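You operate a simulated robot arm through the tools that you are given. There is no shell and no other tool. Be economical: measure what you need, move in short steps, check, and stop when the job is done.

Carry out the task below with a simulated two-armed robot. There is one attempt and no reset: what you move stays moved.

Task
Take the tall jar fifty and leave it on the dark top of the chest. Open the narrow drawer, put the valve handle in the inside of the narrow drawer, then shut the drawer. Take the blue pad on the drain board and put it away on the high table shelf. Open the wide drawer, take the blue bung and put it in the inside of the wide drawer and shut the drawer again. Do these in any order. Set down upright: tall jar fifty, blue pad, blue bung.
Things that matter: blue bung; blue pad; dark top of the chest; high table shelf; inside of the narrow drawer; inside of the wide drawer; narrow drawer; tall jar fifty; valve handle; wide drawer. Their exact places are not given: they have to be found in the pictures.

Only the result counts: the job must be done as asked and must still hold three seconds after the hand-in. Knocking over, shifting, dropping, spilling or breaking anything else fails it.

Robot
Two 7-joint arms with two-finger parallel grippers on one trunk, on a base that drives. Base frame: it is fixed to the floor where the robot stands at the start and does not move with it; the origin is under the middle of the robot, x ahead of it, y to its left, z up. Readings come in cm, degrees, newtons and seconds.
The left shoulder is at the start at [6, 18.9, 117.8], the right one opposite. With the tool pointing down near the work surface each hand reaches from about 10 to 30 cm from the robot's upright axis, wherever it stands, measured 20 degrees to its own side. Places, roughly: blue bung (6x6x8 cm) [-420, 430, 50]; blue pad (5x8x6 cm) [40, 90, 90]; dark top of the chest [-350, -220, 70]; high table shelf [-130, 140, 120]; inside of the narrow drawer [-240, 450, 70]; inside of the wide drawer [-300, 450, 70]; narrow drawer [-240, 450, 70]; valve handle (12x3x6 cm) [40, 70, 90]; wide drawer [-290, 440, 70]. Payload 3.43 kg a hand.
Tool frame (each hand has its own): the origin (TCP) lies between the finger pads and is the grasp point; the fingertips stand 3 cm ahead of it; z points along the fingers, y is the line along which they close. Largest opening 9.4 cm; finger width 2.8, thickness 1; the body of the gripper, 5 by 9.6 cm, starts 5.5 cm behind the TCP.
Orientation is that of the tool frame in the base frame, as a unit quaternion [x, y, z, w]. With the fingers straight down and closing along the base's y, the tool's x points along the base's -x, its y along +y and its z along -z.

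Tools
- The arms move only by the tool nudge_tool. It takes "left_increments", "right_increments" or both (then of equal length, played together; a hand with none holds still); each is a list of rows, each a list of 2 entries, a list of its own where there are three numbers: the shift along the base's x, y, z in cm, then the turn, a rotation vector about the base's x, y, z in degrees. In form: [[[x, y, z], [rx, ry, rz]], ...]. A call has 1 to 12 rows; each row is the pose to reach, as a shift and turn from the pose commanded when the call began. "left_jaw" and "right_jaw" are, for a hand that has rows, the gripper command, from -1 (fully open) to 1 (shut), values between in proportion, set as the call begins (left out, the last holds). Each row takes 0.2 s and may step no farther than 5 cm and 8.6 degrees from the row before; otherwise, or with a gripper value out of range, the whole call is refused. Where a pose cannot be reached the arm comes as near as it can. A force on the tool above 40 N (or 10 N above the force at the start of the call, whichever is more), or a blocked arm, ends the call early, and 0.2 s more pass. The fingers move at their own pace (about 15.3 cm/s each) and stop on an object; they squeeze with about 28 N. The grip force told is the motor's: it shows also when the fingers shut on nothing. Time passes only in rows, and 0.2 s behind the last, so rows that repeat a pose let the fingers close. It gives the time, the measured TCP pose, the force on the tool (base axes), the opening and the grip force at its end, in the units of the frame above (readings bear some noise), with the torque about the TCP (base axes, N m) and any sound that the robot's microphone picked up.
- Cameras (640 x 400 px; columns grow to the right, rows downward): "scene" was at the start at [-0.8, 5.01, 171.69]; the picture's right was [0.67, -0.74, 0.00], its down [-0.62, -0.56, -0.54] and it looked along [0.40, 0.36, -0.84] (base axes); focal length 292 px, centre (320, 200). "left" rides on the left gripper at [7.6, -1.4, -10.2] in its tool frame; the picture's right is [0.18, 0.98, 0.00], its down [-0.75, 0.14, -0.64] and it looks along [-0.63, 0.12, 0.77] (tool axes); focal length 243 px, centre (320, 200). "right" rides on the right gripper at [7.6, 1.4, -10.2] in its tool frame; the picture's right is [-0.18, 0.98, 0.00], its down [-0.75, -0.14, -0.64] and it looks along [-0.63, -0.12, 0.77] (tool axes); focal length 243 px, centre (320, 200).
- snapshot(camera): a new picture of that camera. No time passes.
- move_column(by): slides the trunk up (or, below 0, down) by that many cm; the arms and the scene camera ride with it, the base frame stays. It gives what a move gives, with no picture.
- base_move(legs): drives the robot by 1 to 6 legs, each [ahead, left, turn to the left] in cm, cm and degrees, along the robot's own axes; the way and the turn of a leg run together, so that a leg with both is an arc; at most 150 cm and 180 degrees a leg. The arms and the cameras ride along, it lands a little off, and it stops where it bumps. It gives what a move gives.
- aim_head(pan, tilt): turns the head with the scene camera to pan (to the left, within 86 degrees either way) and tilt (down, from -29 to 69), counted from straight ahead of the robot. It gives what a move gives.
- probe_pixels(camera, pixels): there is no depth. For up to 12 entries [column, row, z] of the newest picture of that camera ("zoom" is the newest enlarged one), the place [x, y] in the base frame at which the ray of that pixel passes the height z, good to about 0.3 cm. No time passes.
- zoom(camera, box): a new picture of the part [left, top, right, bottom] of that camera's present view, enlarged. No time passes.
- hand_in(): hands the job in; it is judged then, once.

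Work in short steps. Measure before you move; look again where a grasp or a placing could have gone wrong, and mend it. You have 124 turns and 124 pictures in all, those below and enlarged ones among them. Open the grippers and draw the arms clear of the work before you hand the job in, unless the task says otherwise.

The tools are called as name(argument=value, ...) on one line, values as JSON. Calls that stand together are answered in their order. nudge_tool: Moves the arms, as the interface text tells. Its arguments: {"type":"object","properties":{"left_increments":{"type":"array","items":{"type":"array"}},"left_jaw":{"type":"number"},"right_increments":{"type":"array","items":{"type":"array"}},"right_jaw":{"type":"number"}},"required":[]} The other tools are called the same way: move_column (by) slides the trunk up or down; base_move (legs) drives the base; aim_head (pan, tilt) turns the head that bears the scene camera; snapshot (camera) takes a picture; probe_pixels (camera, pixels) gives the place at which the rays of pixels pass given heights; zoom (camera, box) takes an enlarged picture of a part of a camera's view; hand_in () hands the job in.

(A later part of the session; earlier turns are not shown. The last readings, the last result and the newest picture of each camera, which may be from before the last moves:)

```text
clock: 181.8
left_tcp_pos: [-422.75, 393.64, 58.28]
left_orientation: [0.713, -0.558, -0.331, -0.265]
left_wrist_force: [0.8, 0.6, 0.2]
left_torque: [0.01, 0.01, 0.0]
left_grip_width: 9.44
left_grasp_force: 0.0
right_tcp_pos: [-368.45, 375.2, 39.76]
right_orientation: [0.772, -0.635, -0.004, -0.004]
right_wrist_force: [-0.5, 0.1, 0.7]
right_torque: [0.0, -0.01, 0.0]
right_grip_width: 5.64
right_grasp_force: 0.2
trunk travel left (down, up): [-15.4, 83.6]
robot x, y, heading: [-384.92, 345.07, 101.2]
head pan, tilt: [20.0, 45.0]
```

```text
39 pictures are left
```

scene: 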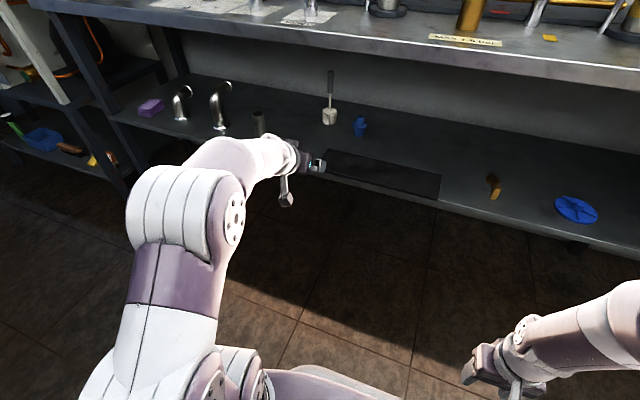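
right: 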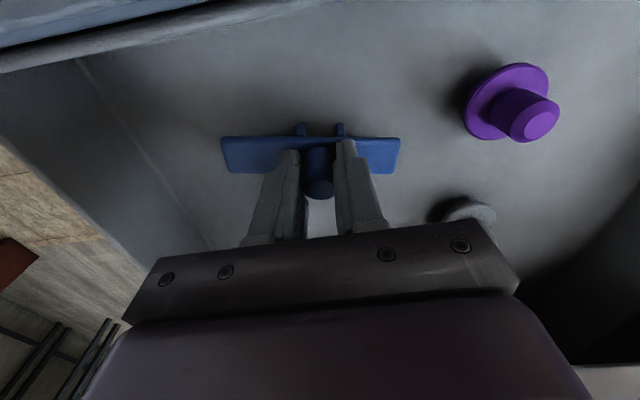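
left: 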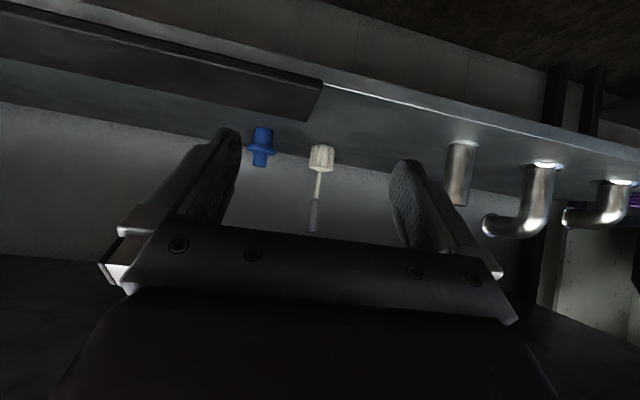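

Zooming both views on the bung.

zoom(camera="scene", box=[310, 60, 410, 150])

zoom(camera="left", box=[220, 110, 360, 240])

probe_pixels(camera="scene", pixels=[[360, 136, 45], [360, 136, 47], [360, 136, 49], [329, 125, 47], [440, 199, 47], [330, 180, 47]])

probe_pixels(camera="left", pixels=[[262, 128, 45], [262, 128, 47], [262, 128, 49], [322, 147, 47], [325, 80, 47]])

```text
4.44 times, centred on (360, 105) of scene
```

zoom: 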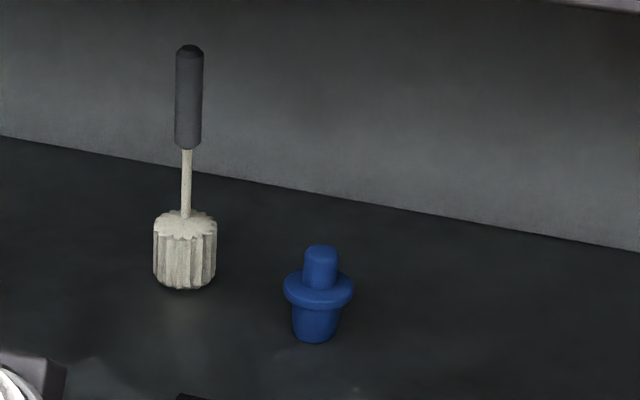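

```text
3.08 times, centred on (290, 175) of left
```

zoom: 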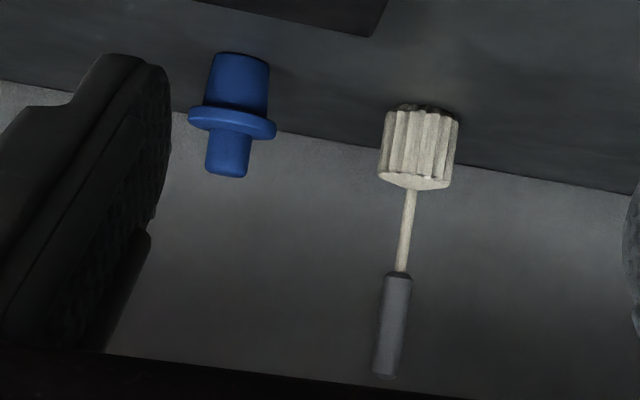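

```text
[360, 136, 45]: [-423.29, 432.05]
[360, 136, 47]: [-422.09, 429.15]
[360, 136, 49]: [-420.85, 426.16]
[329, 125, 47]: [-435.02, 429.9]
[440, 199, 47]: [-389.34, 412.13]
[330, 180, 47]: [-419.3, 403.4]
```

```text
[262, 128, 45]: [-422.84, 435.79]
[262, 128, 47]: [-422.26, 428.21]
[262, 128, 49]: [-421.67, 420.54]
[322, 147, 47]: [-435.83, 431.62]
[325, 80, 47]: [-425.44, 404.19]
```

Both views agree: bung base on shelf z≈47, axis ≈(-422.4,430.5), flange ≈z 52, knob to z 55. I plan to grip the knob. First drive ahead 24 and right 7.

base_move(legs=[[24, -7, 0]])

nudge_tool(left_increments=[[[0, 0, 0.5], [0, 0, 0]], [[0, 0, 0.5], [0, 0, 0]]], left_jaw=-0.3)

snapshot(camera="left")

```text
clock: 183.6
left_tcp_pos: [-419.89, 418.12, 58.17]
left_orientation: [0.712, -0.56, -0.33, -0.266]
left_wrist_force: [0.2, -0.4, 1.2]
left_torque: [-0.01, -0.01, -0.03]
left_grip_width: 9.41
left_grasp_force: 0.2
right_tcp_pos: [-365.95, 399.25, 39.62]
right_orientation: [0.771, -0.637, -0.004, -0.003]
right_wrist_force: [0.9, -0.4, 0.7]
right_torque: [0.0, -0.01, -0.02]
right_grip_width: 5.64
right_grasp_force: 0.1
trunk travel left (down, up): [-15.4, 83.6]
robot x, y, heading: [-382.73, 368.82, 100.8]
head pan, tilt: [20.0, 45.0]
```

```text
clock: 184.2
left_tcp_pos: [-420.03, 418.07, 58.88]
left_orientation: [0.711, -0.561, -0.33, -0.266]
left_wrist_force: [-0.4, 0.5, -0.2]
left_torque: [-0.02, -0.01, 0.02]
left_grip_width: 6.13
left_grasp_force: 0.1
right_tcp_pos: [-365.91, 399.41, 39.7]
right_orientation: [0.771, -0.637, -0.004, -0.004]
right_wrist_force: [0.4, -0.3, 0.2]
right_torque: [-0.01, 0.0, -0.04]
right_grip_width: 5.62
right_grasp_force: 0.3
trunk travel left (down, up): [-15.4, 83.6]
robot x, y, heading: [-383.11, 369.14, 100.7]
head pan, tilt: [20.0, 45.0]
```

```text
36 pictures are left
```

left: 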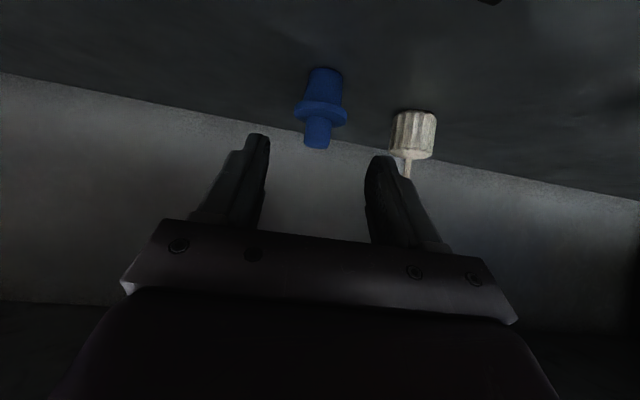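

Bung sits centred ahead of the jaws. Verifying position from this view.

probe_pixels(camera="left", pixels=[[318, 145, 55], [318, 122, 52], [325, 70, 47], [303, 108, 51.5], [347, 118, 51.5], [430, 115, 47]])

```text
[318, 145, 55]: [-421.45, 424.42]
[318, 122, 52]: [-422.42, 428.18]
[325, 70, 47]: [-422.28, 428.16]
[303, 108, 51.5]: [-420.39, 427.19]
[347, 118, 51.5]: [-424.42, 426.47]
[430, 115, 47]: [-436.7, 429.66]
```

Axis ≈(-422.4,430). Moving over it at height, then down to TCP z≈55.

nudge_tool(left_increments=[[[-0.7, 3.5, 0], [0, 0, 0]], [[-1.4, 7, 0], [0, 0, 0]], [[-2.1, 10.3, 0], [0, 0, 0]], [[-2.1, 10.3, -1.5], [0, 0, 0]], [[-2.1, 10.3, -3], [0, 0, 0]], [[-2.1, 10.3, -3.8], [0, 0, 0]], [[-2.1, 10.3, -3.8], [0, 0, 0]]], left_jaw=-0.3)

zoom(camera="left", box=[200, 50, 440, 250])

zoom(camera="scene", box=[260, 100, 420, 240])

```text
clock: 185.8
left_tcp_pos: [-422.1, 428.49, 54.99]
left_orientation: [0.712, -0.56, -0.331, -0.265]
left_wrist_force: [0.1, 0.3, 0.5]
left_torque: [0.0, -0.03, 0.02]
left_grip_width: 6.11
left_grasp_force: 0.0
right_tcp_pos: [-365.88, 399.35, 39.67]
right_orientation: [0.771, -0.637, -0.004, -0.004]
right_wrist_force: [0.8, -0.2, 0.1]
right_torque: [-0.02, 0.01, -0.02]
right_grip_width: 5.66
right_grasp_force: 0.0
trunk travel left (down, up): [-15.4, 83.6]
robot x, y, heading: [-382.57, 369.18, 101.0]
head pan, tilt: [20.0, 45.0]
```

```text
2.00 times, centred on (320, 150) of left
```

zoom: 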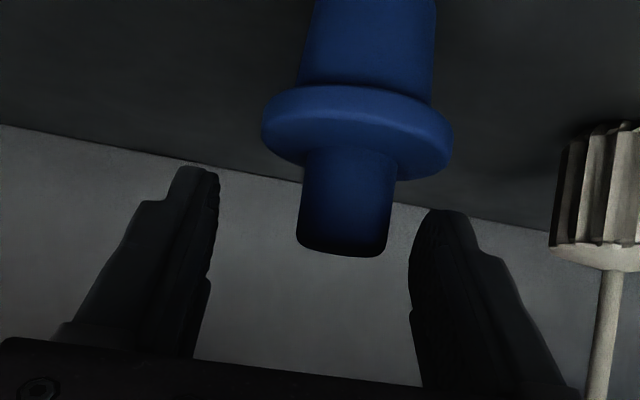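

```text
2.86 times, centred on (340, 170) of scene
```

zoom: 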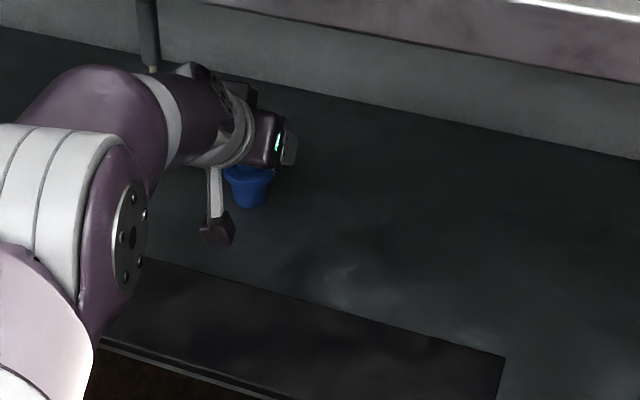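

Knob is between the fingers, tips just above the flange. Closing and lifting 2 cm to test.

nudge_tool(left_increments=[[[0, 0, 0], [0, 0, 0]], [[0, 0, 0], [0, 0, 0]], [[0, 0, 0], [0, 0, 0]]], left_jaw=1)

nudge_tool(left_increments=[[[0, 0, 1], [0, 0, 0]], [[0, 0, 2.5], [0, 0, 0]], [[0, 0, 2.5], [0, 0, 0]]])

zoom(camera="left", box=[200, 50, 440, 250])

```text
clock: 186.6
left_tcp_pos: [-422.2, 428.49, 55.14]
left_orientation: [0.711, -0.56, -0.33, -0.266]
left_wrist_force: [-0.1, 0.0, -0.3]
left_torque: [0.01, 0.05, 0.04]
left_grip_width: 2.56
left_grasp_force: 28.2
right_tcp_pos: [-365.86, 399.35, 39.56]
right_orientation: [0.772, -0.636, -0.003, -0.003]
right_wrist_force: [-0.3, -0.2, 0.4]
right_torque: [-0.03, 0.02, -0.03]
right_grip_width: 5.63
right_grasp_force: 0.1
trunk travel left (down, up): [-15.4, 83.6]
robot x, y, heading: [-382.56, 369.15, 100.9]
head pan, tilt: [20.0, 45.0]
```

```text
clock: 187.4
left_tcp_pos: [-422.11, 428.38, 57.49]
left_orientation: [0.711, -0.56, -0.33, -0.266]
left_wrist_force: [-0.5, 0.1, -0.9]
left_torque: [-0.04, 0.0, 0.0]
left_grip_width: 2.51
left_grasp_force: 28.3
right_tcp_pos: [-365.74, 399.25, 39.54]
right_orientation: [0.771, -0.637, -0.004, -0.004]
right_wrist_force: [-0.8, -0.6, -0.3]
right_torque: [-0.01, 0.01, -0.01]
right_grip_width: 5.63
right_grasp_force: 0.1
trunk travel left (down, up): [-15.4, 83.6]
robot x, y, heading: [-382.35, 368.87, 100.8]
head pan, tilt: [20.0, 45.0]
```

```text
2.00 times, centred on (320, 150) of left
```

zoom: 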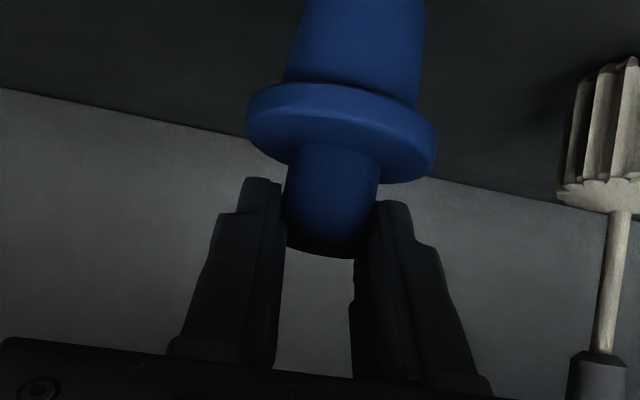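

Bung is firmly held and upright. Backing out from under the bench, raising the trunk, and drawing the arm in.

base_move(legs=[[-36, 0, 0]])

move_column(by=40)

move_column(by=8)

nudge_tool(left_increments=[[[1, -4, 0], [0, 0, 0]], [[1.6, -8, 0], [0, 0, 0]], [[2, -11, 0], [0, 0, 0]], [[2, -11, 0], [0, 0, 0]]])

base_move(legs=[[10, 0, 0]])

base_move(legs=[[0, -100, 0]])

aim_head(pan=0, tilt=40)

snapshot(camera="scene")

```text
clock: 189.8
left_tcp_pos: [-415.47, 393.15, 57.49]
left_orientation: [0.712, -0.56, -0.33, -0.265]
left_wrist_force: [0.9, 0.5, -0.6]
left_torque: [-0.02, 0.0, -0.01]
left_grip_width: 2.41
left_grasp_force: 27.6
right_tcp_pos: [-359.01, 364.07, 39.66]
right_orientation: [0.772, -0.635, -0.004, -0.004]
right_wrist_force: [0.1, -0.2, -0.6]
right_torque: [-0.01, 0.01, 0.02]
right_grip_width: 5.65
right_grasp_force: 0.1
trunk travel left (down, up): [-15.4, 83.6]
robot x, y, heading: [-376.05, 333.66, 100.6]
head pan, tilt: [20.0, 45.0]
```

```text
clock: 193.6
left_tcp_pos: [-415.51, 393.13, 97.48]
left_orientation: [0.712, -0.56, -0.331, -0.266]
left_wrist_force: [0.7, -0.1, 0.0]
left_torque: [-0.01, -0.01, 0.03]
left_grip_width: 2.41
left_grasp_force: 27.4
right_tcp_pos: [-359.11, 364.17, 79.73]
right_orientation: [0.772, -0.635, -0.004, -0.003]
right_wrist_force: [-0.5, -0.2, 0.4]
right_torque: [0.01, 0.0, 0.03]
right_grip_width: 5.64
right_grasp_force: 0.0
trunk travel left (down, up): [-55.4, 43.6]
robot x, y, heading: [-376.21, 333.72, 101.2]
head pan, tilt: [20.0, 45.0]
```

```text
clock: 194.8
left_tcp_pos: [-415.47, 393.17, 105.39]
left_orientation: [0.712, -0.559, -0.331, -0.265]
left_wrist_force: [-0.5, -0.4, -0.4]
left_torque: [0.0, 0.01, -0.03]
left_grip_width: 2.4
left_grasp_force: 27.9
right_tcp_pos: [-359.17, 364.12, 87.61]
right_orientation: [0.773, -0.635, -0.003, -0.003]
right_wrist_force: [0.0, 0.1, 0.1]
right_torque: [-0.01, 0.02, 0.02]
right_grip_width: 5.64
right_grasp_force: 0.1
trunk travel left (down, up): [-63.4, 35.6]
robot x, y, heading: [-375.85, 333.89, 101.0]
head pan, tilt: [20.0, 45.0]
```

```text
clock: 195.8
left_tcp_pos: [-413.46, 382.2, 105.28]
left_orientation: [0.712, -0.56, -0.33, -0.265]
left_wrist_force: [-0.3, 0.6, -0.8]
left_torque: [0.01, 0.0, -0.02]
left_grip_width: 2.38
left_grasp_force: 28.2
right_tcp_pos: [-359.19, 364.09, 87.61]
right_orientation: [0.773, -0.635, -0.003, -0.002]
right_wrist_force: [-0.3, 0.1, 0.3]
right_torque: [-0.01, -0.02, -0.01]
right_grip_width: 5.64
right_grasp_force: 0.1
trunk travel left (down, up): [-63.4, 35.6]
robot x, y, heading: [-375.7, 333.77, 100.9]
head pan, tilt: [20.0, 45.0]
```

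```text
clock: 196.9
left_tcp_pos: [-415.28, 391.8, 105.32]
left_orientation: [0.712, -0.56, -0.33, -0.265]
left_wrist_force: [0.2, 1.0, -1.5]
left_torque: [0.0, -0.02, 0.06]
left_grip_width: 2.43
left_grasp_force: 28.4
right_tcp_pos: [-361.04, 373.67, 87.56]
right_orientation: [0.772, -0.636, -0.003, -0.003]
right_wrist_force: [0.5, 0.1, -0.1]
right_torque: [0.0, 0.01, 0.03]
right_grip_width: 5.62
right_grasp_force: 0.0
trunk travel left (down, up): [-63.4, 35.6]
robot x, y, heading: [-377.56, 343.34, 100.9]
head pan, tilt: [20.0, 45.0]
```

```text
clock: 202.0
left_tcp_pos: [-319.31, 410.26, 105.37]
left_orientation: [0.711, -0.56, -0.33, -0.266]
left_wrist_force: [0.2, -0.5, -0.3]
left_torque: [-0.02, 0.04, 0.0]
left_grip_width: 2.39
left_grasp_force: 27.9
right_tcp_pos: [-264.93, 392.17, 87.64]
right_orientation: [0.771, -0.636, -0.004, -0.004]
right_wrist_force: [0.6, -0.3, -0.5]
right_torque: [0.02, 0.0, 0.02]
right_grip_width: 5.63
right_grasp_force: 0.1
trunk travel left (down, up): [-63.4, 35.6]
robot x, y, heading: [-281.67, 361.86, 101.0]
head pan, tilt: [20.0, 45.0]
```

```text
clock: 202.8
left_tcp_pos: [-319.29, 410.25, 105.45]
left_orientation: [0.712, -0.559, -0.331, -0.266]
left_wrist_force: [-0.3, 0.4, -0.7]
left_torque: [0.03, 0.01, 0.01]
left_grip_width: 2.41
left_grasp_force: 27.9
right_tcp_pos: [-264.95, 392.1, 87.73]
right_orientation: [0.772, -0.636, -0.004, -0.004]
right_wrist_force: [-1.2, 0.3, 0.4]
right_torque: [0.04, -0.02, 0.0]
right_grip_width: 5.66
right_grasp_force: 0.0
trunk travel left (down, up): [-63.4, 35.6]
robot x, y, heading: [-282.04, 361.73, 100.9]
head pan, tilt: [0.0, 40.0]
```

```text
32 pictures are left
```

scene: 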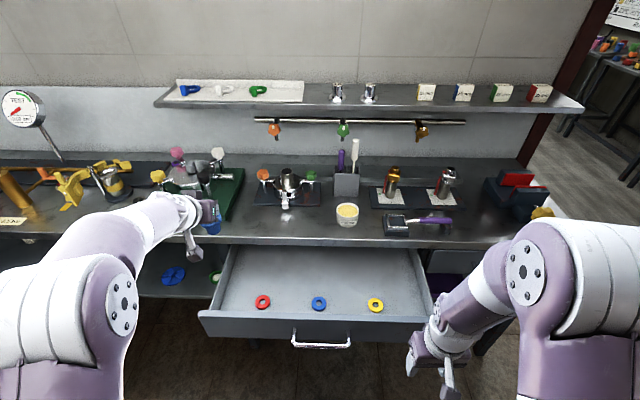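

Wide drawer contains three rings near the front; the back half is free. Probing.

probe_pixels(camera="scene", pixels=[[263, 303, 72], [319, 305, 72], [375, 306, 72], [200, 316, 81], [430, 318, 81], [320, 275, 71.3], [280, 275, 71.3], [320, 245, 82], [320, 341, 77]])

```text
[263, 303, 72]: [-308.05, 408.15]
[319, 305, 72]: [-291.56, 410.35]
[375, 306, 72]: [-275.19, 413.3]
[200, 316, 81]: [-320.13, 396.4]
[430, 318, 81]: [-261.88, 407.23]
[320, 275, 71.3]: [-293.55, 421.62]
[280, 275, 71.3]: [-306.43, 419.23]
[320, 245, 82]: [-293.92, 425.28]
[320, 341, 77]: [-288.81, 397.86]
```

Target bung axis ≈(-299.9,417.5), behind and between the red and blue rings. Sliding right 20.4, ahead 1.9, then lowering the trunk 18.

base_move(legs=[[1.9, -20.4, 0]])

move_column(by=-15)

snapshot(camera="left")

snapshot(camera="scene")

```text
clock: 204.4
left_tcp_pos: [-299.57, 415.91, 105.45]
left_orientation: [0.713, -0.558, -0.332, -0.264]
left_wrist_force: [0.6, -0.1, -0.8]
left_torque: [0.02, 0.04, -0.02]
left_grip_width: 2.41
left_grasp_force: 28.3
right_tcp_pos: [-245.18, 398.03, 87.67]
right_orientation: [0.772, -0.635, -0.003, -0.003]
right_wrist_force: [0.2, -0.9, 0.7]
right_torque: [-0.01, 0.04, 0.06]
right_grip_width: 5.66
right_grasp_force: 0.1
trunk travel left (down, up): [-63.4, 35.6]
robot x, y, heading: [-261.59, 367.58, 101.3]
head pan, tilt: [0.0, 40.0]
```

```text
clock: 206.2
left_tcp_pos: [-299.59, 415.95, 90.48]
left_orientation: [0.713, -0.558, -0.332, -0.265]
left_wrist_force: [0.1, -0.6, 0.3]
left_torque: [-0.01, 0.01, -0.03]
left_grip_width: 2.41
left_grasp_force: 28.2
right_tcp_pos: [-245.13, 398.09, 72.69]
right_orientation: [0.773, -0.635, -0.004, -0.004]
right_wrist_force: [0.7, 0.7, 0.4]
right_torque: [0.01, 0.02, -0.02]
right_grip_width: 5.63
right_grasp_force: 0.0
trunk travel left (down, up): [-48.4, 50.6]
robot x, y, heading: [-262.05, 367.62, 101.0]
head pan, tilt: [0.0, 40.0]
```

```text
31 pictures are left
```

left: 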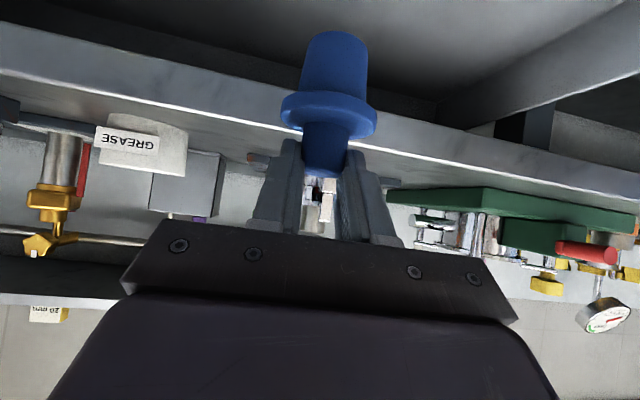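

```text
30 pictures are left
```

scene: 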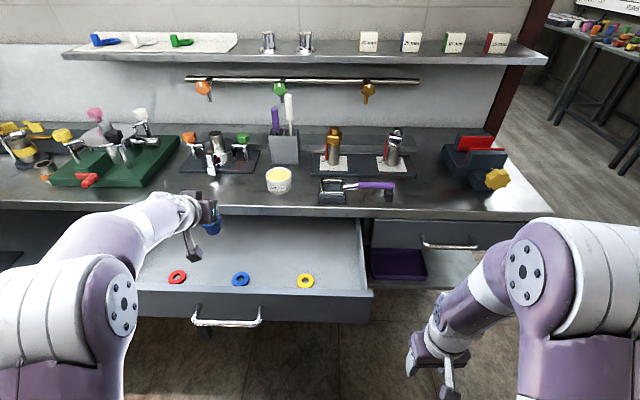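

Bung is over the drawer, in front of the bench edge. Lowering with the arm to near the drawer floor.

nudge_tool(left_increments=[[[0, 0, -3], [0, 0, 0]], [[0, 0, -6], [0, 0, 0]], [[0, 0, -8], [0, 0, 0]], [[0, 0, -9.5], [0, 0, 0]], [[0, 0, -10], [0, 0, 0]], [[0, 0, -10], [0, 0, 0]]])

zoom(camera="scene", box=[120, 170, 380, 340])

```text
clock: 207.1
left_tcp_pos: [-299.62, 416.51, 83.51]
left_orientation: [0.708, -0.555, -0.342, -0.271]
left_wrist_force: [7.1, 2.1, 18.7]
left_torque: [-2.85, -0.95, 1.19]
left_grip_width: 2.4
left_grasp_force: 27.6
right_tcp_pos: [-245.05, 398.01, 72.62]
right_orientation: [0.773, -0.634, -0.004, -0.002]
right_wrist_force: [-0.2, 0.2, 0.8]
right_torque: [0.02, -0.01, 0.02]
right_grip_width: 5.64
right_grasp_force: 0.0
trunk travel left (down, up): [-48.4, 50.6]
robot x, y, heading: [-261.73, 367.56, 101.3]
head pan, tilt: [0.0, 40.0]
stopped in row 4 (left hand): the force on the tool passed its limit (the readings are from after the stop); the commanded pose is now the measured one
```

```text
2.35 times, centred on (250, 255) of scene
```

zoom: 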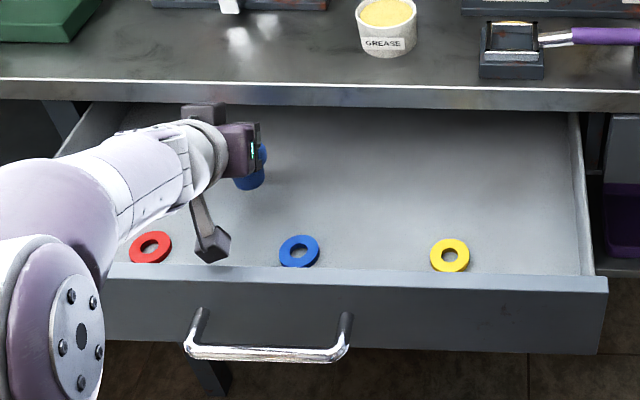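

Contact torque points to the forearm resting on the drawer front (15 cm behind TCP). Raising the trunk 25 so the arm comes from above, then lowering by arm.

move_column(by=28)

nudge_tool(left_increments=[[[0, -0.4, -4.5], [0, 0, 0]], [[0, -0.4, -9], [0, 0, 0]], [[0, -0.4, -13.5], [0, 0, 0]], [[0, -0.4, -18], [0, 0, 0]], [[0, -0.4, -21], [0, 0, 0]], [[0, -0.4, -21], [0, 0, 0]]])

zoom(camera="scene", box=[60, 200, 360, 400])

```text
clock: 209.9
left_tcp_pos: [-299.75, 416.43, 111.08]
left_orientation: [0.709, -0.556, -0.34, -0.269]
left_wrist_force: [-1.1, -0.6, -0.3]
left_torque: [-0.01, 0.0, -0.01]
left_grip_width: 2.35
left_grasp_force: 27.7
right_tcp_pos: [-245.27, 398.05, 100.61]
right_orientation: [0.773, -0.635, -0.005, -0.004]
right_wrist_force: [-0.4, 0.4, 0.1]
right_torque: [-0.01, -0.04, 0.0]
right_grip_width: 5.65
right_grasp_force: 0.0
trunk travel left (down, up): [-76.4, 22.6]
robot x, y, heading: [-261.78, 367.67, 101.2]
head pan, tilt: [0.0, 40.0]
```

```text
clock: 211.3
left_tcp_pos: [-299.78, 415.69, 90.15]
left_orientation: [0.708, -0.557, -0.34, -0.269]
left_wrist_force: [0.0, 0.1, -0.6]
left_torque: [-0.02, -0.01, 0.05]
left_grip_width: 2.39
left_grasp_force: 27.6
right_tcp_pos: [-245.16, 398.03, 100.57]
right_orientation: [0.773, -0.634, -0.004, -0.004]
right_wrist_force: [0.0, -0.6, 0.9]
right_torque: [0.02, -0.03, 0.06]
right_grip_width: 5.62
right_grasp_force: 0.1
trunk travel left (down, up): [-76.4, 22.6]
robot x, y, heading: [-261.64, 367.44, 100.9]
head pan, tilt: [0.0, 40.0]
```

```text
2.00 times, centred on (210, 300) of scene
```

zoom: 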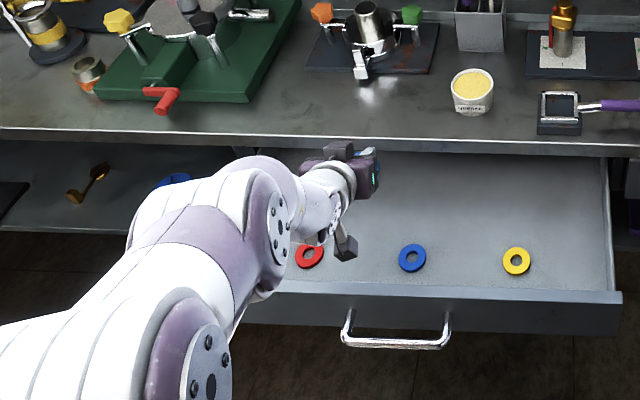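

Arm now comes from above. Lowering gradually.

nudge_tool(left_increments=[[[0, 0, -3], [0, 0, 0]], [[0, 0, -6], [0, 0, 0]], [[0, 0, -8], [0, 0, 0]], [[0, 0, -9], [0, 0, 0]], [[0, 0, -9.5], [0, 0, 0]], [[0, 0, -10], [0, 0, 0]], [[0, 0, -10], [0, 0, 0]]])

snapshot(camera="left")

```text
clock: 212.1
left_tcp_pos: [-299.88, 416.72, 83.66]
left_orientation: [0.704, -0.552, -0.351, -0.276]
left_wrist_force: [17.0, 2.5, 29.5]
left_torque: [-4.38, -1.69, 2.52]
left_grip_width: 2.37
left_grasp_force: 27.8
right_tcp_pos: [-244.97, 397.96, 100.74]
right_orientation: [0.773, -0.635, -0.005, -0.003]
right_wrist_force: [-0.6, -0.9, -0.3]
right_torque: [0.0, -0.03, 0.02]
right_grip_width: 5.65
right_grasp_force: 0.0
trunk travel left (down, up): [-76.4, 22.6]
robot x, y, heading: [-261.8, 367.25, 100.9]
head pan, tilt: [0.0, 40.0]
stopped in row 4 (left hand): the force on the tool passed its limit (the readings are from after the stop); the commanded pose is now the measured one
```

```text
27 pictures are left
```

left: 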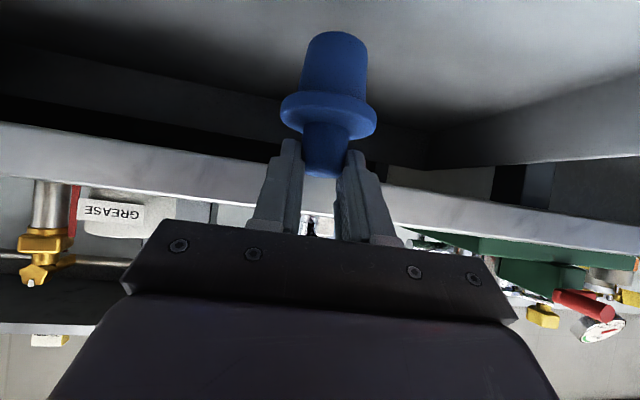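

The torque places the contact 15 cm behind and 5 cm right of TCP: the wrist camera on the drawer front. I raise 0.8, move 3.5 cm deeper, then lower again.

nudge_tool(left_increments=[[[0, 0, 0.8], [0, 0, 0]], [[-0.3, 1.7, 0.8], [0, 0, 0]], [[-0.6, 3.3, 0.8], [0, 0, 0]], [[-0.6, 3.3, -0.8], [0, 0, 0]], [[-0.6, 3.3, -2.2], [0, 0, 0]], [[-0.6, 3.3, -3], [0, 0, 0]], [[-0.6, 3.3, -3.4], [0, 0, 0]], [[-0.6, 3.3, -3.4], [0, 0, 0]]])

snapshot(camera="left")

```text
clock: 213.9
left_tcp_pos: [-300.44, 419.86, 79.98]
left_orientation: [0.704, -0.553, -0.35, -0.275]
left_wrist_force: [-0.1, 0.0, -0.7]
left_torque: [0.0, 0.01, 0.0]
left_grip_width: 2.36
left_grasp_force: 27.8
right_tcp_pos: [-245.16, 398.02, 100.57]
right_orientation: [0.773, -0.635, -0.004, -0.004]
right_wrist_force: [0.1, 0.2, 0.0]
right_torque: [-0.04, 0.01, 0.0]
right_grip_width: 5.63
right_grasp_force: 0.0
trunk travel left (down, up): [-76.4, 22.6]
robot x, y, heading: [-261.87, 367.41, 101.3]
head pan, tilt: [0.0, 40.0]
```

```text
26 pictures are left
```

left: 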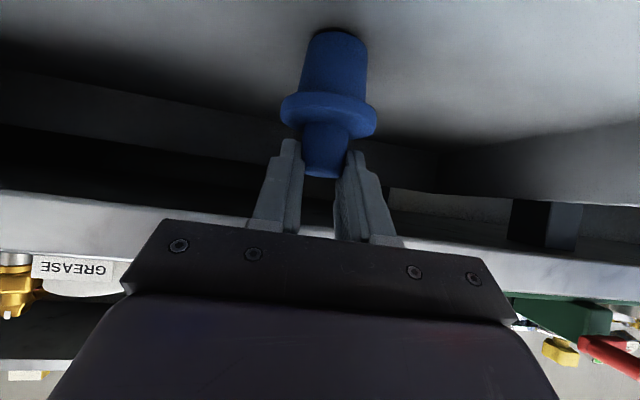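

Free of contact at z 80. Restoring the 3° pitch drift and lowering the last bit to contact.

nudge_tool(left_increments=[[[0, 0, 0], [-2.7, -0.55, 0]], [[0, 0, -0.4], [-2.7, -0.55, 0]], [[0, 0, -0.8], [-2.7, -0.55, 0]], [[0, 0, -1.1], [-2.7, -0.55, 0]]])

```text
clock: 214.9
left_tcp_pos: [-300.46, 419.99, 79.58]
left_orientation: [0.71, -0.559, -0.337, -0.264]
left_wrist_force: [-1.0, 1.4, 30.1]
left_torque: [0.06, -0.02, -0.02]
left_grip_width: 2.4
left_grasp_force: 27.5
right_tcp_pos: [-244.96, 397.91, 100.73]
right_orientation: [0.772, -0.635, -0.005, -0.003]
right_wrist_force: [0.6, -0.7, -0.3]
right_torque: [0.02, -0.01, 0.01]
right_grip_width: 5.62
right_grasp_force: 0.0
trunk travel left (down, up): [-76.4, 22.6]
robot x, y, heading: [-261.61, 367.53, 101.2]
head pan, tilt: [0.0, 40.0]
```

Bung stands on the drawer floor (30 N, no torque). Easing, releasing, lifting, and backing away.

nudge_tool(left_increments=[[[0, 0, 0.9], [0, 0, 0]], [[0, 0, 0.9], [0, 0, 0]]], left_jaw=1)

nudge_tool(left_increments=[[[0, 0, 0], [0, 0, 0]], [[0, 0, 0], [0, 0, 0]]], left_jaw=-0.2)

nudge_tool(left_increments=[[[0, 0, 2], [0, 0, 0]], [[0, 0, 4.6], [0, 0, 0]], [[0.3, -2, 6], [0, 0, 0]], [[0.6, -4, 9], [0, 0, 0]], [[0.6, -4, 13.5], [0, 0, 0]], [[0.6, -4, 18], [0, 0, 0]], [[0.6, -4, 22.5], [0, 0, 0]]])

base_move(legs=[[-30, 0, 0]])

snapshot(camera="scene")

```text
clock: 215.5
left_tcp_pos: [-300.43, 419.74, 79.55]
left_orientation: [0.714, -0.56, -0.331, -0.259]
left_wrist_force: [0.9, -0.4, 6.4]
left_torque: [0.1, -0.01, -0.02]
left_grip_width: 2.38
left_grasp_force: 27.9
right_tcp_pos: [-245.25, 397.9, 100.6]
right_orientation: [0.773, -0.635, -0.004, -0.004]
right_wrist_force: [0.4, 0.5, 0.3]
right_torque: [0.0, -0.01, 0.01]
right_grip_width: 5.61
right_grasp_force: 0.1
trunk travel left (down, up): [-76.4, 22.6]
robot x, y, heading: [-261.88, 367.72, 101.4]
head pan, tilt: [0.0, 40.0]
```

```text
clock: 216.1
left_tcp_pos: [-300.54, 419.87, 79.65]
left_orientation: [0.714, -0.559, -0.332, -0.26]
left_wrist_force: [0.5, 0.4, 0.2]
left_torque: [-0.02, -0.02, 0.0]
left_grip_width: 5.63
left_grasp_force: 0.1
right_tcp_pos: [-245.12, 398.03, 100.65]
right_orientation: [0.773, -0.635, -0.004, -0.003]
right_wrist_force: [0.2, -1.1, -0.6]
right_torque: [0.01, 0.0, -0.02]
right_grip_width: 5.64
right_grasp_force: 0.0
trunk travel left (down, up): [-76.4, 22.6]
robot x, y, heading: [-262.05, 367.52, 101.5]
head pan, tilt: [0.0, 40.0]
```

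```text
clock: 217.7
left_tcp_pos: [-300.2, 416.1, 102.76]
left_orientation: [0.714, -0.559, -0.333, -0.26]
left_wrist_force: [-0.6, -0.1, 0.0]
left_torque: [0.0, 0.01, -0.04]
left_grip_width: 5.65
left_grasp_force: 0.0
right_tcp_pos: [-245.19, 397.91, 100.65]
right_orientation: [0.773, -0.635, -0.004, -0.004]
right_wrist_force: [0.0, 0.3, -0.1]
right_torque: [0.0, 0.01, 0.01]
right_grip_width: 5.63
right_grasp_force: 0.1
trunk travel left (down, up): [-76.4, 22.6]
robot x, y, heading: [-261.76, 367.19, 101.2]
head pan, tilt: [0.0, 40.0]
```

```text
clock: 219.8
left_tcp_pos: [-294.44, 386.66, 102.7]
left_orientation: [0.714, -0.559, -0.332, -0.26]
left_wrist_force: [-0.2, -0.2, 0.1]
left_torque: [0.01, 0.01, -0.01]
left_grip_width: 5.64
left_grasp_force: 0.0
right_tcp_pos: [-239.41, 368.91, 100.55]
right_orientation: [0.774, -0.633, -0.004, -0.003]
right_wrist_force: [-0.8, -0.5, -0.2]
right_torque: [-0.02, -0.02, 0.01]
right_grip_width: 5.63
right_grasp_force: 0.0
trunk travel left (down, up): [-76.4, 22.6]
robot x, y, heading: [-256.19, 337.83, 101.3]
head pan, tilt: [0.0, 40.0]
```

```text
25 pictures are left
```

scene: 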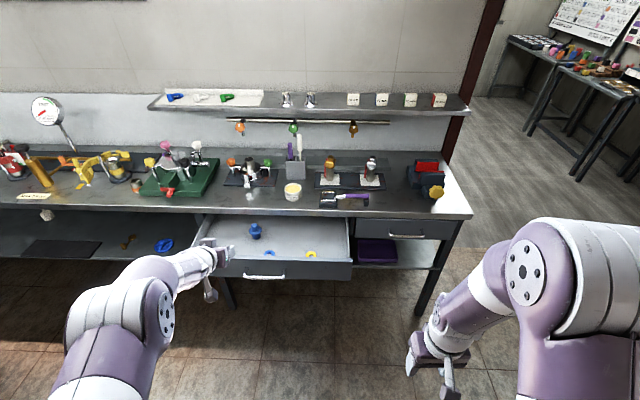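

Bung stands upright in the drawer. Closing: I shut the left jaw, lower the trunk 22 so tips are just above the pull bar, and align with the drawer centre.

nudge_tool(left_increments=[[[0, 0, 0], [0, 0, 0]], [[0, 0, 0], [0, 0, 0]], [[0, 0, 0], [0, 0, 0]]], left_jaw=1)

move_column(by=-22)

base_move(legs=[[0, -6.1, -2.2], [6, 0, 0]])

snapshot(camera="left")

zoom(camera="scene", box=[130, 120, 370, 280])

```text
clock: 220.6
left_tcp_pos: [-294.42, 386.71, 102.61]
left_orientation: [0.714, -0.559, -0.332, -0.259]
left_wrist_force: [-0.3, -0.7, -0.1]
left_torque: [0.01, 0.03, 0.01]
left_grip_width: 0.02
left_grasp_force: 28.0
right_tcp_pos: [-239.43, 368.74, 100.67]
right_orientation: [0.774, -0.633, -0.005, -0.003]
right_wrist_force: [0.7, -0.6, -0.7]
right_torque: [0.0, -0.01, 0.0]
right_grip_width: 5.63
right_grasp_force: 0.1
trunk travel left (down, up): [-76.4, 22.6]
robot x, y, heading: [-255.99, 338.04, 101.3]
head pan, tilt: [0.0, 40.0]
```

```text
clock: 222.9
left_tcp_pos: [-294.4, 386.71, 80.62]
left_orientation: [0.713, -0.559, -0.333, -0.26]
left_wrist_force: [-0.7, -0.5, 0.1]
left_torque: [-0.02, 0.02, 0.01]
left_grip_width: 0.01
left_grasp_force: 28.4
right_tcp_pos: [-239.45, 368.74, 78.68]
right_orientation: [0.774, -0.633, -0.004, -0.003]
right_wrist_force: [-0.1, 0.2, -0.7]
right_torque: [0.0, -0.01, 0.02]
right_grip_width: 5.67
right_grasp_force: 0.0
trunk travel left (down, up): [-54.4, 44.6]
robot x, y, heading: [-255.46, 337.78, 101.2]
head pan, tilt: [0.0, 40.0]
```

```text
clock: 224.4
left_tcp_pos: [-287.5, 395.22, 80.63]
left_orientation: [0.703, -0.573, -0.327, -0.266]
left_wrist_force: [0.0, 0.4, -0.8]
left_torque: [0.0, 0.0, -0.01]
left_grip_width: 0.01
left_grasp_force: 28.2
right_tcp_pos: [-233.35, 375.01, 78.63]
right_orientation: [0.761, -0.649, -0.003, -0.003]
right_wrist_force: [0.5, 0.0, -0.7]
right_torque: [-0.03, -0.03, 0.0]
right_grip_width: 5.65
right_grasp_force: 0.2
trunk travel left (down, up): [-54.4, 44.6]
robot x, y, heading: [-251.43, 345.17, 99.2]
head pan, tilt: [0.0, 40.0]
```

```text
24 pictures are left
```

left: 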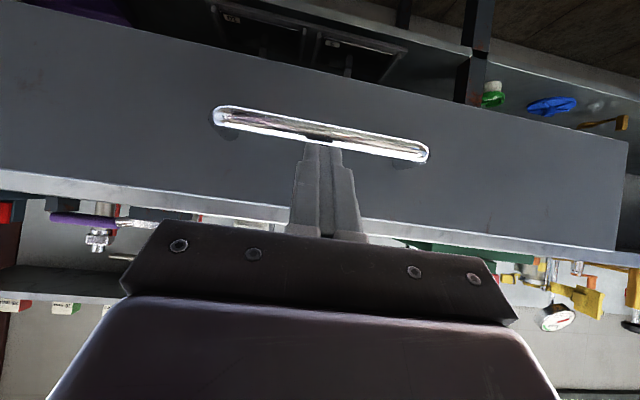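

```text
2.50 times, centred on (250, 200) of scene
```

zoom: 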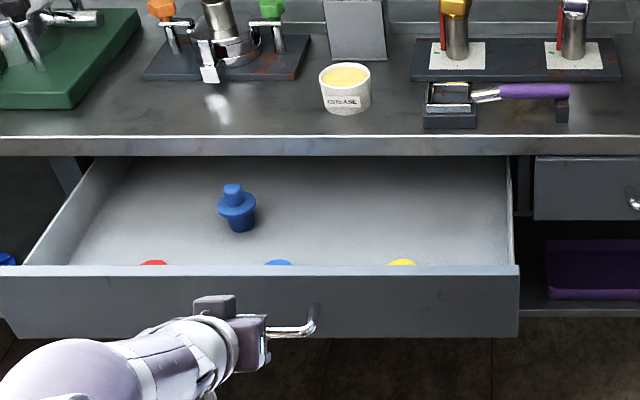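

Tips are at the bar/face centre. Pushing the drawer in: 20 cm, then the rest until force.

base_move(legs=[[20, 0, 0]])

base_move(legs=[[9, 0, 0]])

snapshot(camera="scene")

```text
clock: 226.0
left_tcp_pos: [-290.56, 415.04, 80.7]
left_orientation: [0.701, -0.575, -0.326, -0.267]
left_wrist_force: [0.2, -0.1, -0.3]
left_torque: [0.01, 0.01, 0.03]
left_grip_width: 0.0
left_grasp_force: 28.9
right_tcp_pos: [-236.35, 394.89, 78.61]
right_orientation: [0.76, -0.65, -0.004, -0.004]
right_wrist_force: [0.0, -0.1, 0.1]
right_torque: [0.02, -0.02, 0.02]
right_grip_width: 5.65
right_grasp_force: 0.1
trunk travel left (down, up): [-54.4, 44.6]
robot x, y, heading: [-254.25, 365.36, 99.0]
head pan, tilt: [0.0, 40.0]
```

```text
clock: 227.1
left_tcp_pos: [-291.54, 420.62, 80.22]
left_orientation: [0.705, -0.575, -0.323, -0.261]
left_wrist_force: [3.1, -7.1, 2.4]
left_torque: [0.01, 0.03, -0.05]
left_grip_width: 0.0
left_grasp_force: 28.5
right_tcp_pos: [-237.41, 400.98, 78.71]
right_orientation: [0.761, -0.649, -0.004, -0.004]
right_wrist_force: [0.6, 0.9, 0.3]
right_torque: [0.03, 0.0, 0.04]
right_grip_width: 5.64
right_grasp_force: 0.1
trunk travel left (down, up): [-54.4, 44.6]
robot x, y, heading: [-255.47, 370.86, 98.8]
head pan, tilt: [0.0, 40.0]
stopped in leg 1: the force on the tool passed its limit (the readings are from after the stop); the commanded pose is now the measured one
```

```text
22 pictures are left
```

scene: 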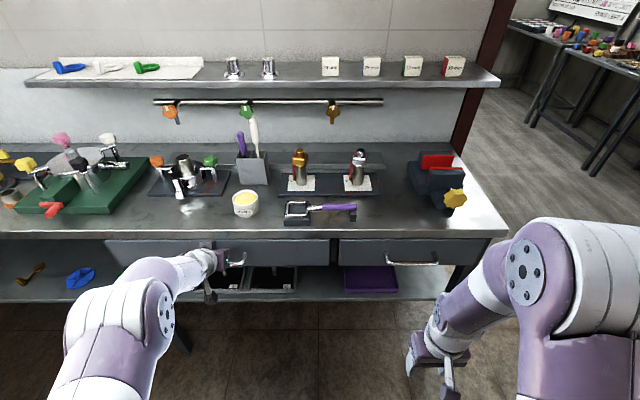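

Drawer appears shut. Backing off and raising the trunk to verify both drawer fronts.

base_move(legs=[[-42, 0, 0]])

move_column(by=35)

zoom(camera="scene", box=[100, 100, 460, 325])

```text
clock: 229.6
left_tcp_pos: [-285.18, 379.93, 80.19]
left_orientation: [0.705, -0.575, -0.323, -0.261]
left_wrist_force: [-0.5, 0.3, 0.9]
left_torque: [-0.03, 0.0, -0.01]
left_grip_width: 0.02
left_grasp_force: 27.6
right_tcp_pos: [-230.9, 360.2, 78.64]
right_orientation: [0.761, -0.649, -0.005, -0.005]
right_wrist_force: [-0.8, 0.1, 0.5]
right_torque: [0.01, 0.01, 0.02]
right_grip_width: 5.66
right_grasp_force: 0.1
trunk travel left (down, up): [-54.4, 44.6]
robot x, y, heading: [-248.66, 330.27, 99.1]
head pan, tilt: [0.0, 40.0]
```

```text
clock: 233.0
left_tcp_pos: [-285.23, 379.99, 115.05]
left_orientation: [0.705, -0.575, -0.323, -0.262]
left_wrist_force: [1.1, 0.4, 0.5]
left_torque: [0.04, 0.02, -0.01]
left_grip_width: 0.01
left_grasp_force: 28.0
right_tcp_pos: [-231.02, 360.3, 113.68]
right_orientation: [0.761, -0.649, -0.004, -0.004]
right_wrist_force: [-0.2, -0.3, 0.0]
right_torque: [-0.02, 0.03, 0.0]
right_grip_width: 5.63
right_grasp_force: 0.0
trunk travel left (down, up): [-89.4, 9.6]
robot x, y, heading: [-249.14, 330.1, 98.9]
head pan, tilt: [0.0, 40.0]
```

```text
1.78 times, centred on (280, 212) of scene
```

zoom: 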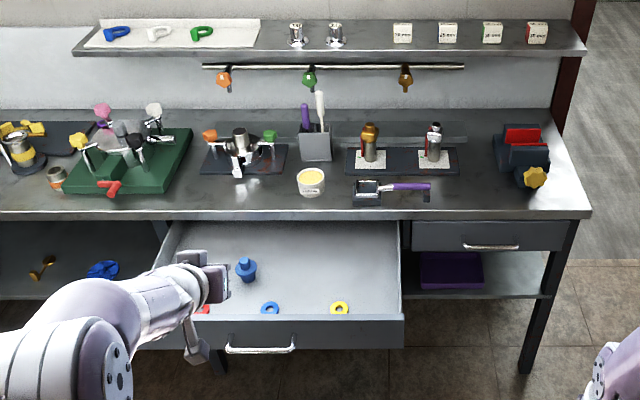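

The closed fingers had hooked behind the bar and pulled the drawer back open while retreating; the bung is still upright. Probing the pull and face to push again beside the bar.

probe_pixels(camera="zoom", pixels=[[260, 350, 77], [403, 318, 82], [160, 320, 82], [246, 280, 72], [230, 347, 77], [293, 352, 77]])

```text
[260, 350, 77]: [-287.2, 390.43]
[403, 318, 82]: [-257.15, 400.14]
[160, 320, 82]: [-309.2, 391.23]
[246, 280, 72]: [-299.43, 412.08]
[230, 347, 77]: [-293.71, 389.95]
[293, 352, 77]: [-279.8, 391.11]
```

Pull now at (-287.2,390.4). Sliding right 11 so tips clear the bar's end, lowering 37, then pushing on the bare face.

base_move(legs=[[-4, -11, 0]])

move_column(by=-37)

base_move(legs=[[12, 0, 0]])

snapshot(camera="left")

```text
clock: 234.2
left_tcp_pos: [-274.28, 377.42, 115.09]
left_orientation: [0.706, -0.574, -0.323, -0.26]
left_wrist_force: [-0.6, 0.1, -0.2]
left_torque: [-0.02, 0.0, 0.0]
left_grip_width: 0.0
left_grasp_force: 27.8
right_tcp_pos: [-220.03, 357.87, 113.72]
right_orientation: [0.762, -0.648, -0.003, -0.004]
right_wrist_force: [0.1, 1.4, -0.2]
right_torque: [-0.03, -0.01, 0.0]
right_grip_width: 5.63
right_grasp_force: 0.1
trunk travel left (down, up): [-89.4, 9.6]
robot x, y, heading: [-237.66, 327.83, 99.0]
head pan, tilt: [0.0, 40.0]
```

```text
clock: 237.8
left_tcp_pos: [-274.12, 377.52, 78.24]
left_orientation: [0.706, -0.574, -0.323, -0.261]
left_wrist_force: [0.0, 0.0, 0.2]
left_torque: [0.01, -0.03, -0.02]
left_grip_width: 0.0
left_grasp_force: 27.8
right_tcp_pos: [-219.89, 357.85, 76.5]
right_orientation: [0.762, -0.648, -0.004, -0.003]
right_wrist_force: [-0.2, -0.3, -0.4]
right_torque: [-0.03, 0.0, -0.03]
right_grip_width: 5.64
right_grasp_force: 0.1
trunk travel left (down, up): [-52.4, 46.6]
robot x, y, heading: [-237.66, 328.05, 99.2]
head pan, tilt: [0.0, 40.0]
```

```text
clock: 239.1
left_tcp_pos: [-276.17, 389.85, 78.15]
left_orientation: [0.706, -0.574, -0.322, -0.261]
left_wrist_force: [0.1, 1.6, -1.4]
left_torque: [-0.02, 0.01, 0.01]
left_grip_width: 0.02
left_grasp_force: 27.6
right_tcp_pos: [-221.94, 370.33, 76.72]
right_orientation: [0.762, -0.647, -0.002, -0.003]
right_wrist_force: [0.2, -0.2, 0.0]
right_torque: [-0.03, 0.04, -0.03]
right_grip_width: 5.62
right_grasp_force: 0.1
trunk travel left (down, up): [-52.4, 46.6]
robot x, y, heading: [-239.79, 340.33, 99.0]
head pan, tilt: [0.0, 40.0]
```

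```text
20 pictures are left
```

left: 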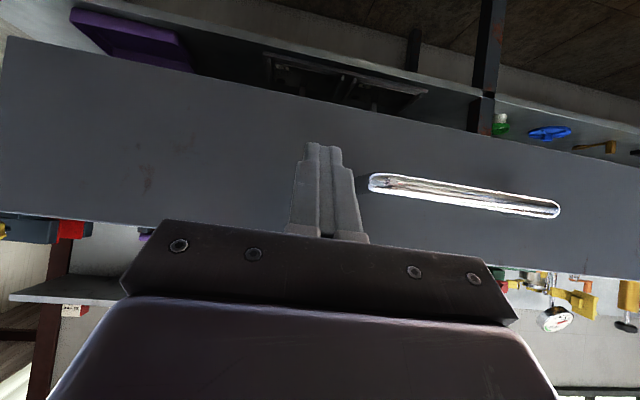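

Tips face the bare drawer front, clear of the bar. Pushing in.

base_move(legs=[[28, 0, 0]])

base_move(legs=[[8, 0, 0]])

base_move(legs=[[-42, 0, 0]])

move_column(by=37)

zoom(camera="scene", box=[100, 100, 460, 325])

```text
clock: 241.1
left_tcp_pos: [-280.71, 417.7, 78.13]
left_orientation: [0.707, -0.573, -0.322, -0.26]
left_wrist_force: [-0.8, -0.6, -0.2]
left_torque: [0.02, -0.01, 0.0]
left_grip_width: 0.0
left_grasp_force: 28.2
right_tcp_pos: [-226.48, 398.21, 76.67]
right_orientation: [0.763, -0.646, -0.004, -0.003]
right_wrist_force: [-0.3, -0.3, -0.9]
right_torque: [-0.01, 0.01, 0.01]
right_grip_width: 5.62
right_grasp_force: 0.0
trunk travel left (down, up): [-52.4, 46.6]
robot x, y, heading: [-244.37, 368.28, 99.1]
head pan, tilt: [0.0, 40.0]
```

```text
clock: 242.1
left_tcp_pos: [-281.82, 422.11, 77.97]
left_orientation: [0.711, -0.572, -0.321, -0.255]
left_wrist_force: [3.9, -8.4, 3.0]
left_torque: [-0.01, 0.03, -0.06]
left_grip_width: 0.0
left_grasp_force: 28.0
right_tcp_pos: [-227.5, 403.61, 76.52]
right_orientation: [0.764, -0.645, -0.005, -0.004]
right_wrist_force: [-0.2, -0.1, 0.5]
right_torque: [0.03, 0.0, -0.02]
right_grip_width: 5.61
right_grasp_force: 0.0
trunk travel left (down, up): [-52.4, 46.6]
robot x, y, heading: [-244.95, 372.98, 99.7]
head pan, tilt: [0.0, 40.0]
stopped in leg 1: the force on the tool passed its limit (the readings are from after the stop); the commanded pose is now the measured one
```

```text
clock: 244.6
left_tcp_pos: [-275.27, 381.38, 77.92]
left_orientation: [0.713, -0.569, -0.322, -0.254]
left_wrist_force: [-0.2, -0.9, 0.4]
left_torque: [0.0, -0.01, 0.02]
left_grip_width: 0.0
left_grasp_force: 28.5
right_tcp_pos: [-220.86, 363.01, 76.59]
right_orientation: [0.767, -0.642, -0.005, -0.005]
right_wrist_force: [0.0, 0.0, -0.4]
right_torque: [0.0, 0.0, 0.02]
right_grip_width: 5.62
right_grasp_force: 0.0
trunk travel left (down, up): [-52.4, 46.6]
robot x, y, heading: [-238.13, 332.73, 100.0]
head pan, tilt: [0.0, 40.0]
```

```text
clock: 248.2
left_tcp_pos: [-275.39, 381.41, 114.87]
left_orientation: [0.713, -0.569, -0.322, -0.254]
left_wrist_force: [0.1, -0.7, 0.3]
left_torque: [0.04, 0.01, -0.02]
left_grip_width: 0.03
left_grasp_force: 28.1
right_tcp_pos: [-220.77, 363.17, 113.6]
right_orientation: [0.766, -0.643, -0.005, -0.004]
right_wrist_force: [-0.5, 0.5, 0.0]
right_torque: [0.02, -0.01, 0.01]
right_grip_width: 5.63
right_grasp_force: 0.1
trunk travel left (down, up): [-89.4, 9.6]
robot x, y, heading: [-238.16, 332.87, 100.2]
head pan, tilt: [0.0, 40.0]
```

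```text
1.78 times, centred on (280, 212) of scene
```

zoom: 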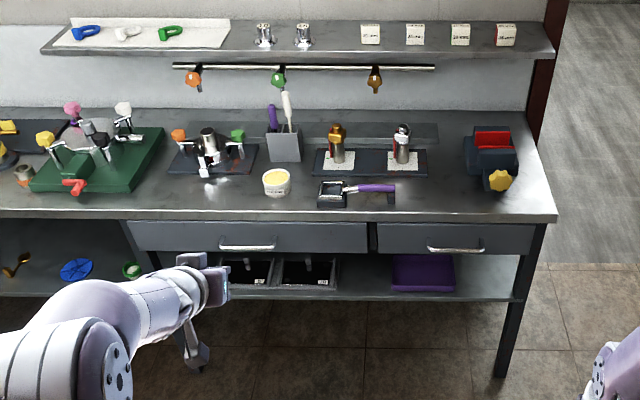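

Both drawers are shut. Now driving back to the jar's bench along the aisle.

base_move(legs=[[0, 0, -128], [150, 0, 0], [44, 0, 0], [0, 0, -55], [110, 0, 0]])

base_move(legs=[[105, 0, 0], [0, 0, 82]])

aim_head(pan=-15, tilt=40)

snapshot(camera="scene")

```text
clock: 270.6
left_tcp_pos: [-17.63, 90.8, 114.8]
left_orientation: [0.586, 0.698, -0.262, 0.316]
left_wrist_force: [-0.2, 0.2, 0.4]
left_torque: [0.04, 0.01, -0.02]
left_grip_width: 0.01
left_grasp_force: 27.7
right_tcp_pos: [-71.23, 111.67, 113.67]
right_orientation: [0.66, 0.751, -0.004, 0.004]
right_wrist_force: [-0.4, -0.7, -1.8]
right_torque: [0.0, -0.03, 0.01]
right_grip_width: 5.63
right_grasp_force: 0.0
trunk travel left (down, up): [-89.4, 9.6]
robot x, y, heading: [-52.59, 140.92, -82.7]
head pan, tilt: [0.0, 40.0]
```

```text
clock: 279.4
left_tcp_pos: [15.93, 64.78, 114.8]
left_orientation: [-0.016, 0.912, 0.01, 0.409]
left_wrist_force: [0.2, 0.4, 0.7]
left_torque: [0.01, -0.02, -0.02]
left_grip_width: 0.0
left_grasp_force: 27.9
right_tcp_pos: [-12.24, 14.77, 113.67]
right_orientation: [0.006, 1.0, 0.001, 0.006]
right_wrist_force: [0.1, -0.8, 0.5]
right_torque: [0.01, 0.01, 0.03]
right_grip_width: 5.61
right_grasp_force: 0.0
trunk travel left (down, up): [-89.4, 9.6]
robot x, y, heading: [-38.34, 37.48, -0.7]
head pan, tilt: [0.0, 40.0]
```

```text
clock: 280.2
left_tcp_pos: [16.07, 64.89, 114.79]
left_orientation: [-0.016, 0.912, 0.009, 0.41]
left_wrist_force: [-0.6, -1.3, 0.3]
left_torque: [-0.04, -0.02, -0.05]
left_grip_width: 0.02
left_grasp_force: 28.6
right_tcp_pos: [-12.19, 14.73, 113.58]
right_orientation: [0.006, 1.0, 0.0, 0.006]
right_wrist_force: [-1.2, -0.7, -0.5]
right_torque: [0.01, -0.03, 0.03]
right_grip_width: 5.64
right_grasp_force: 0.1
trunk travel left (down, up): [-89.4, 9.6]
robot x, y, heading: [-38.73, 37.68, -0.5]
head pan, tilt: [-15.0, 40.0]
```

```text
18 pictures are left
```

scene: 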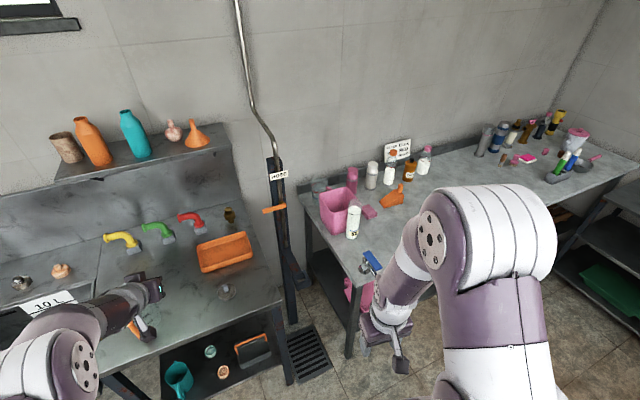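

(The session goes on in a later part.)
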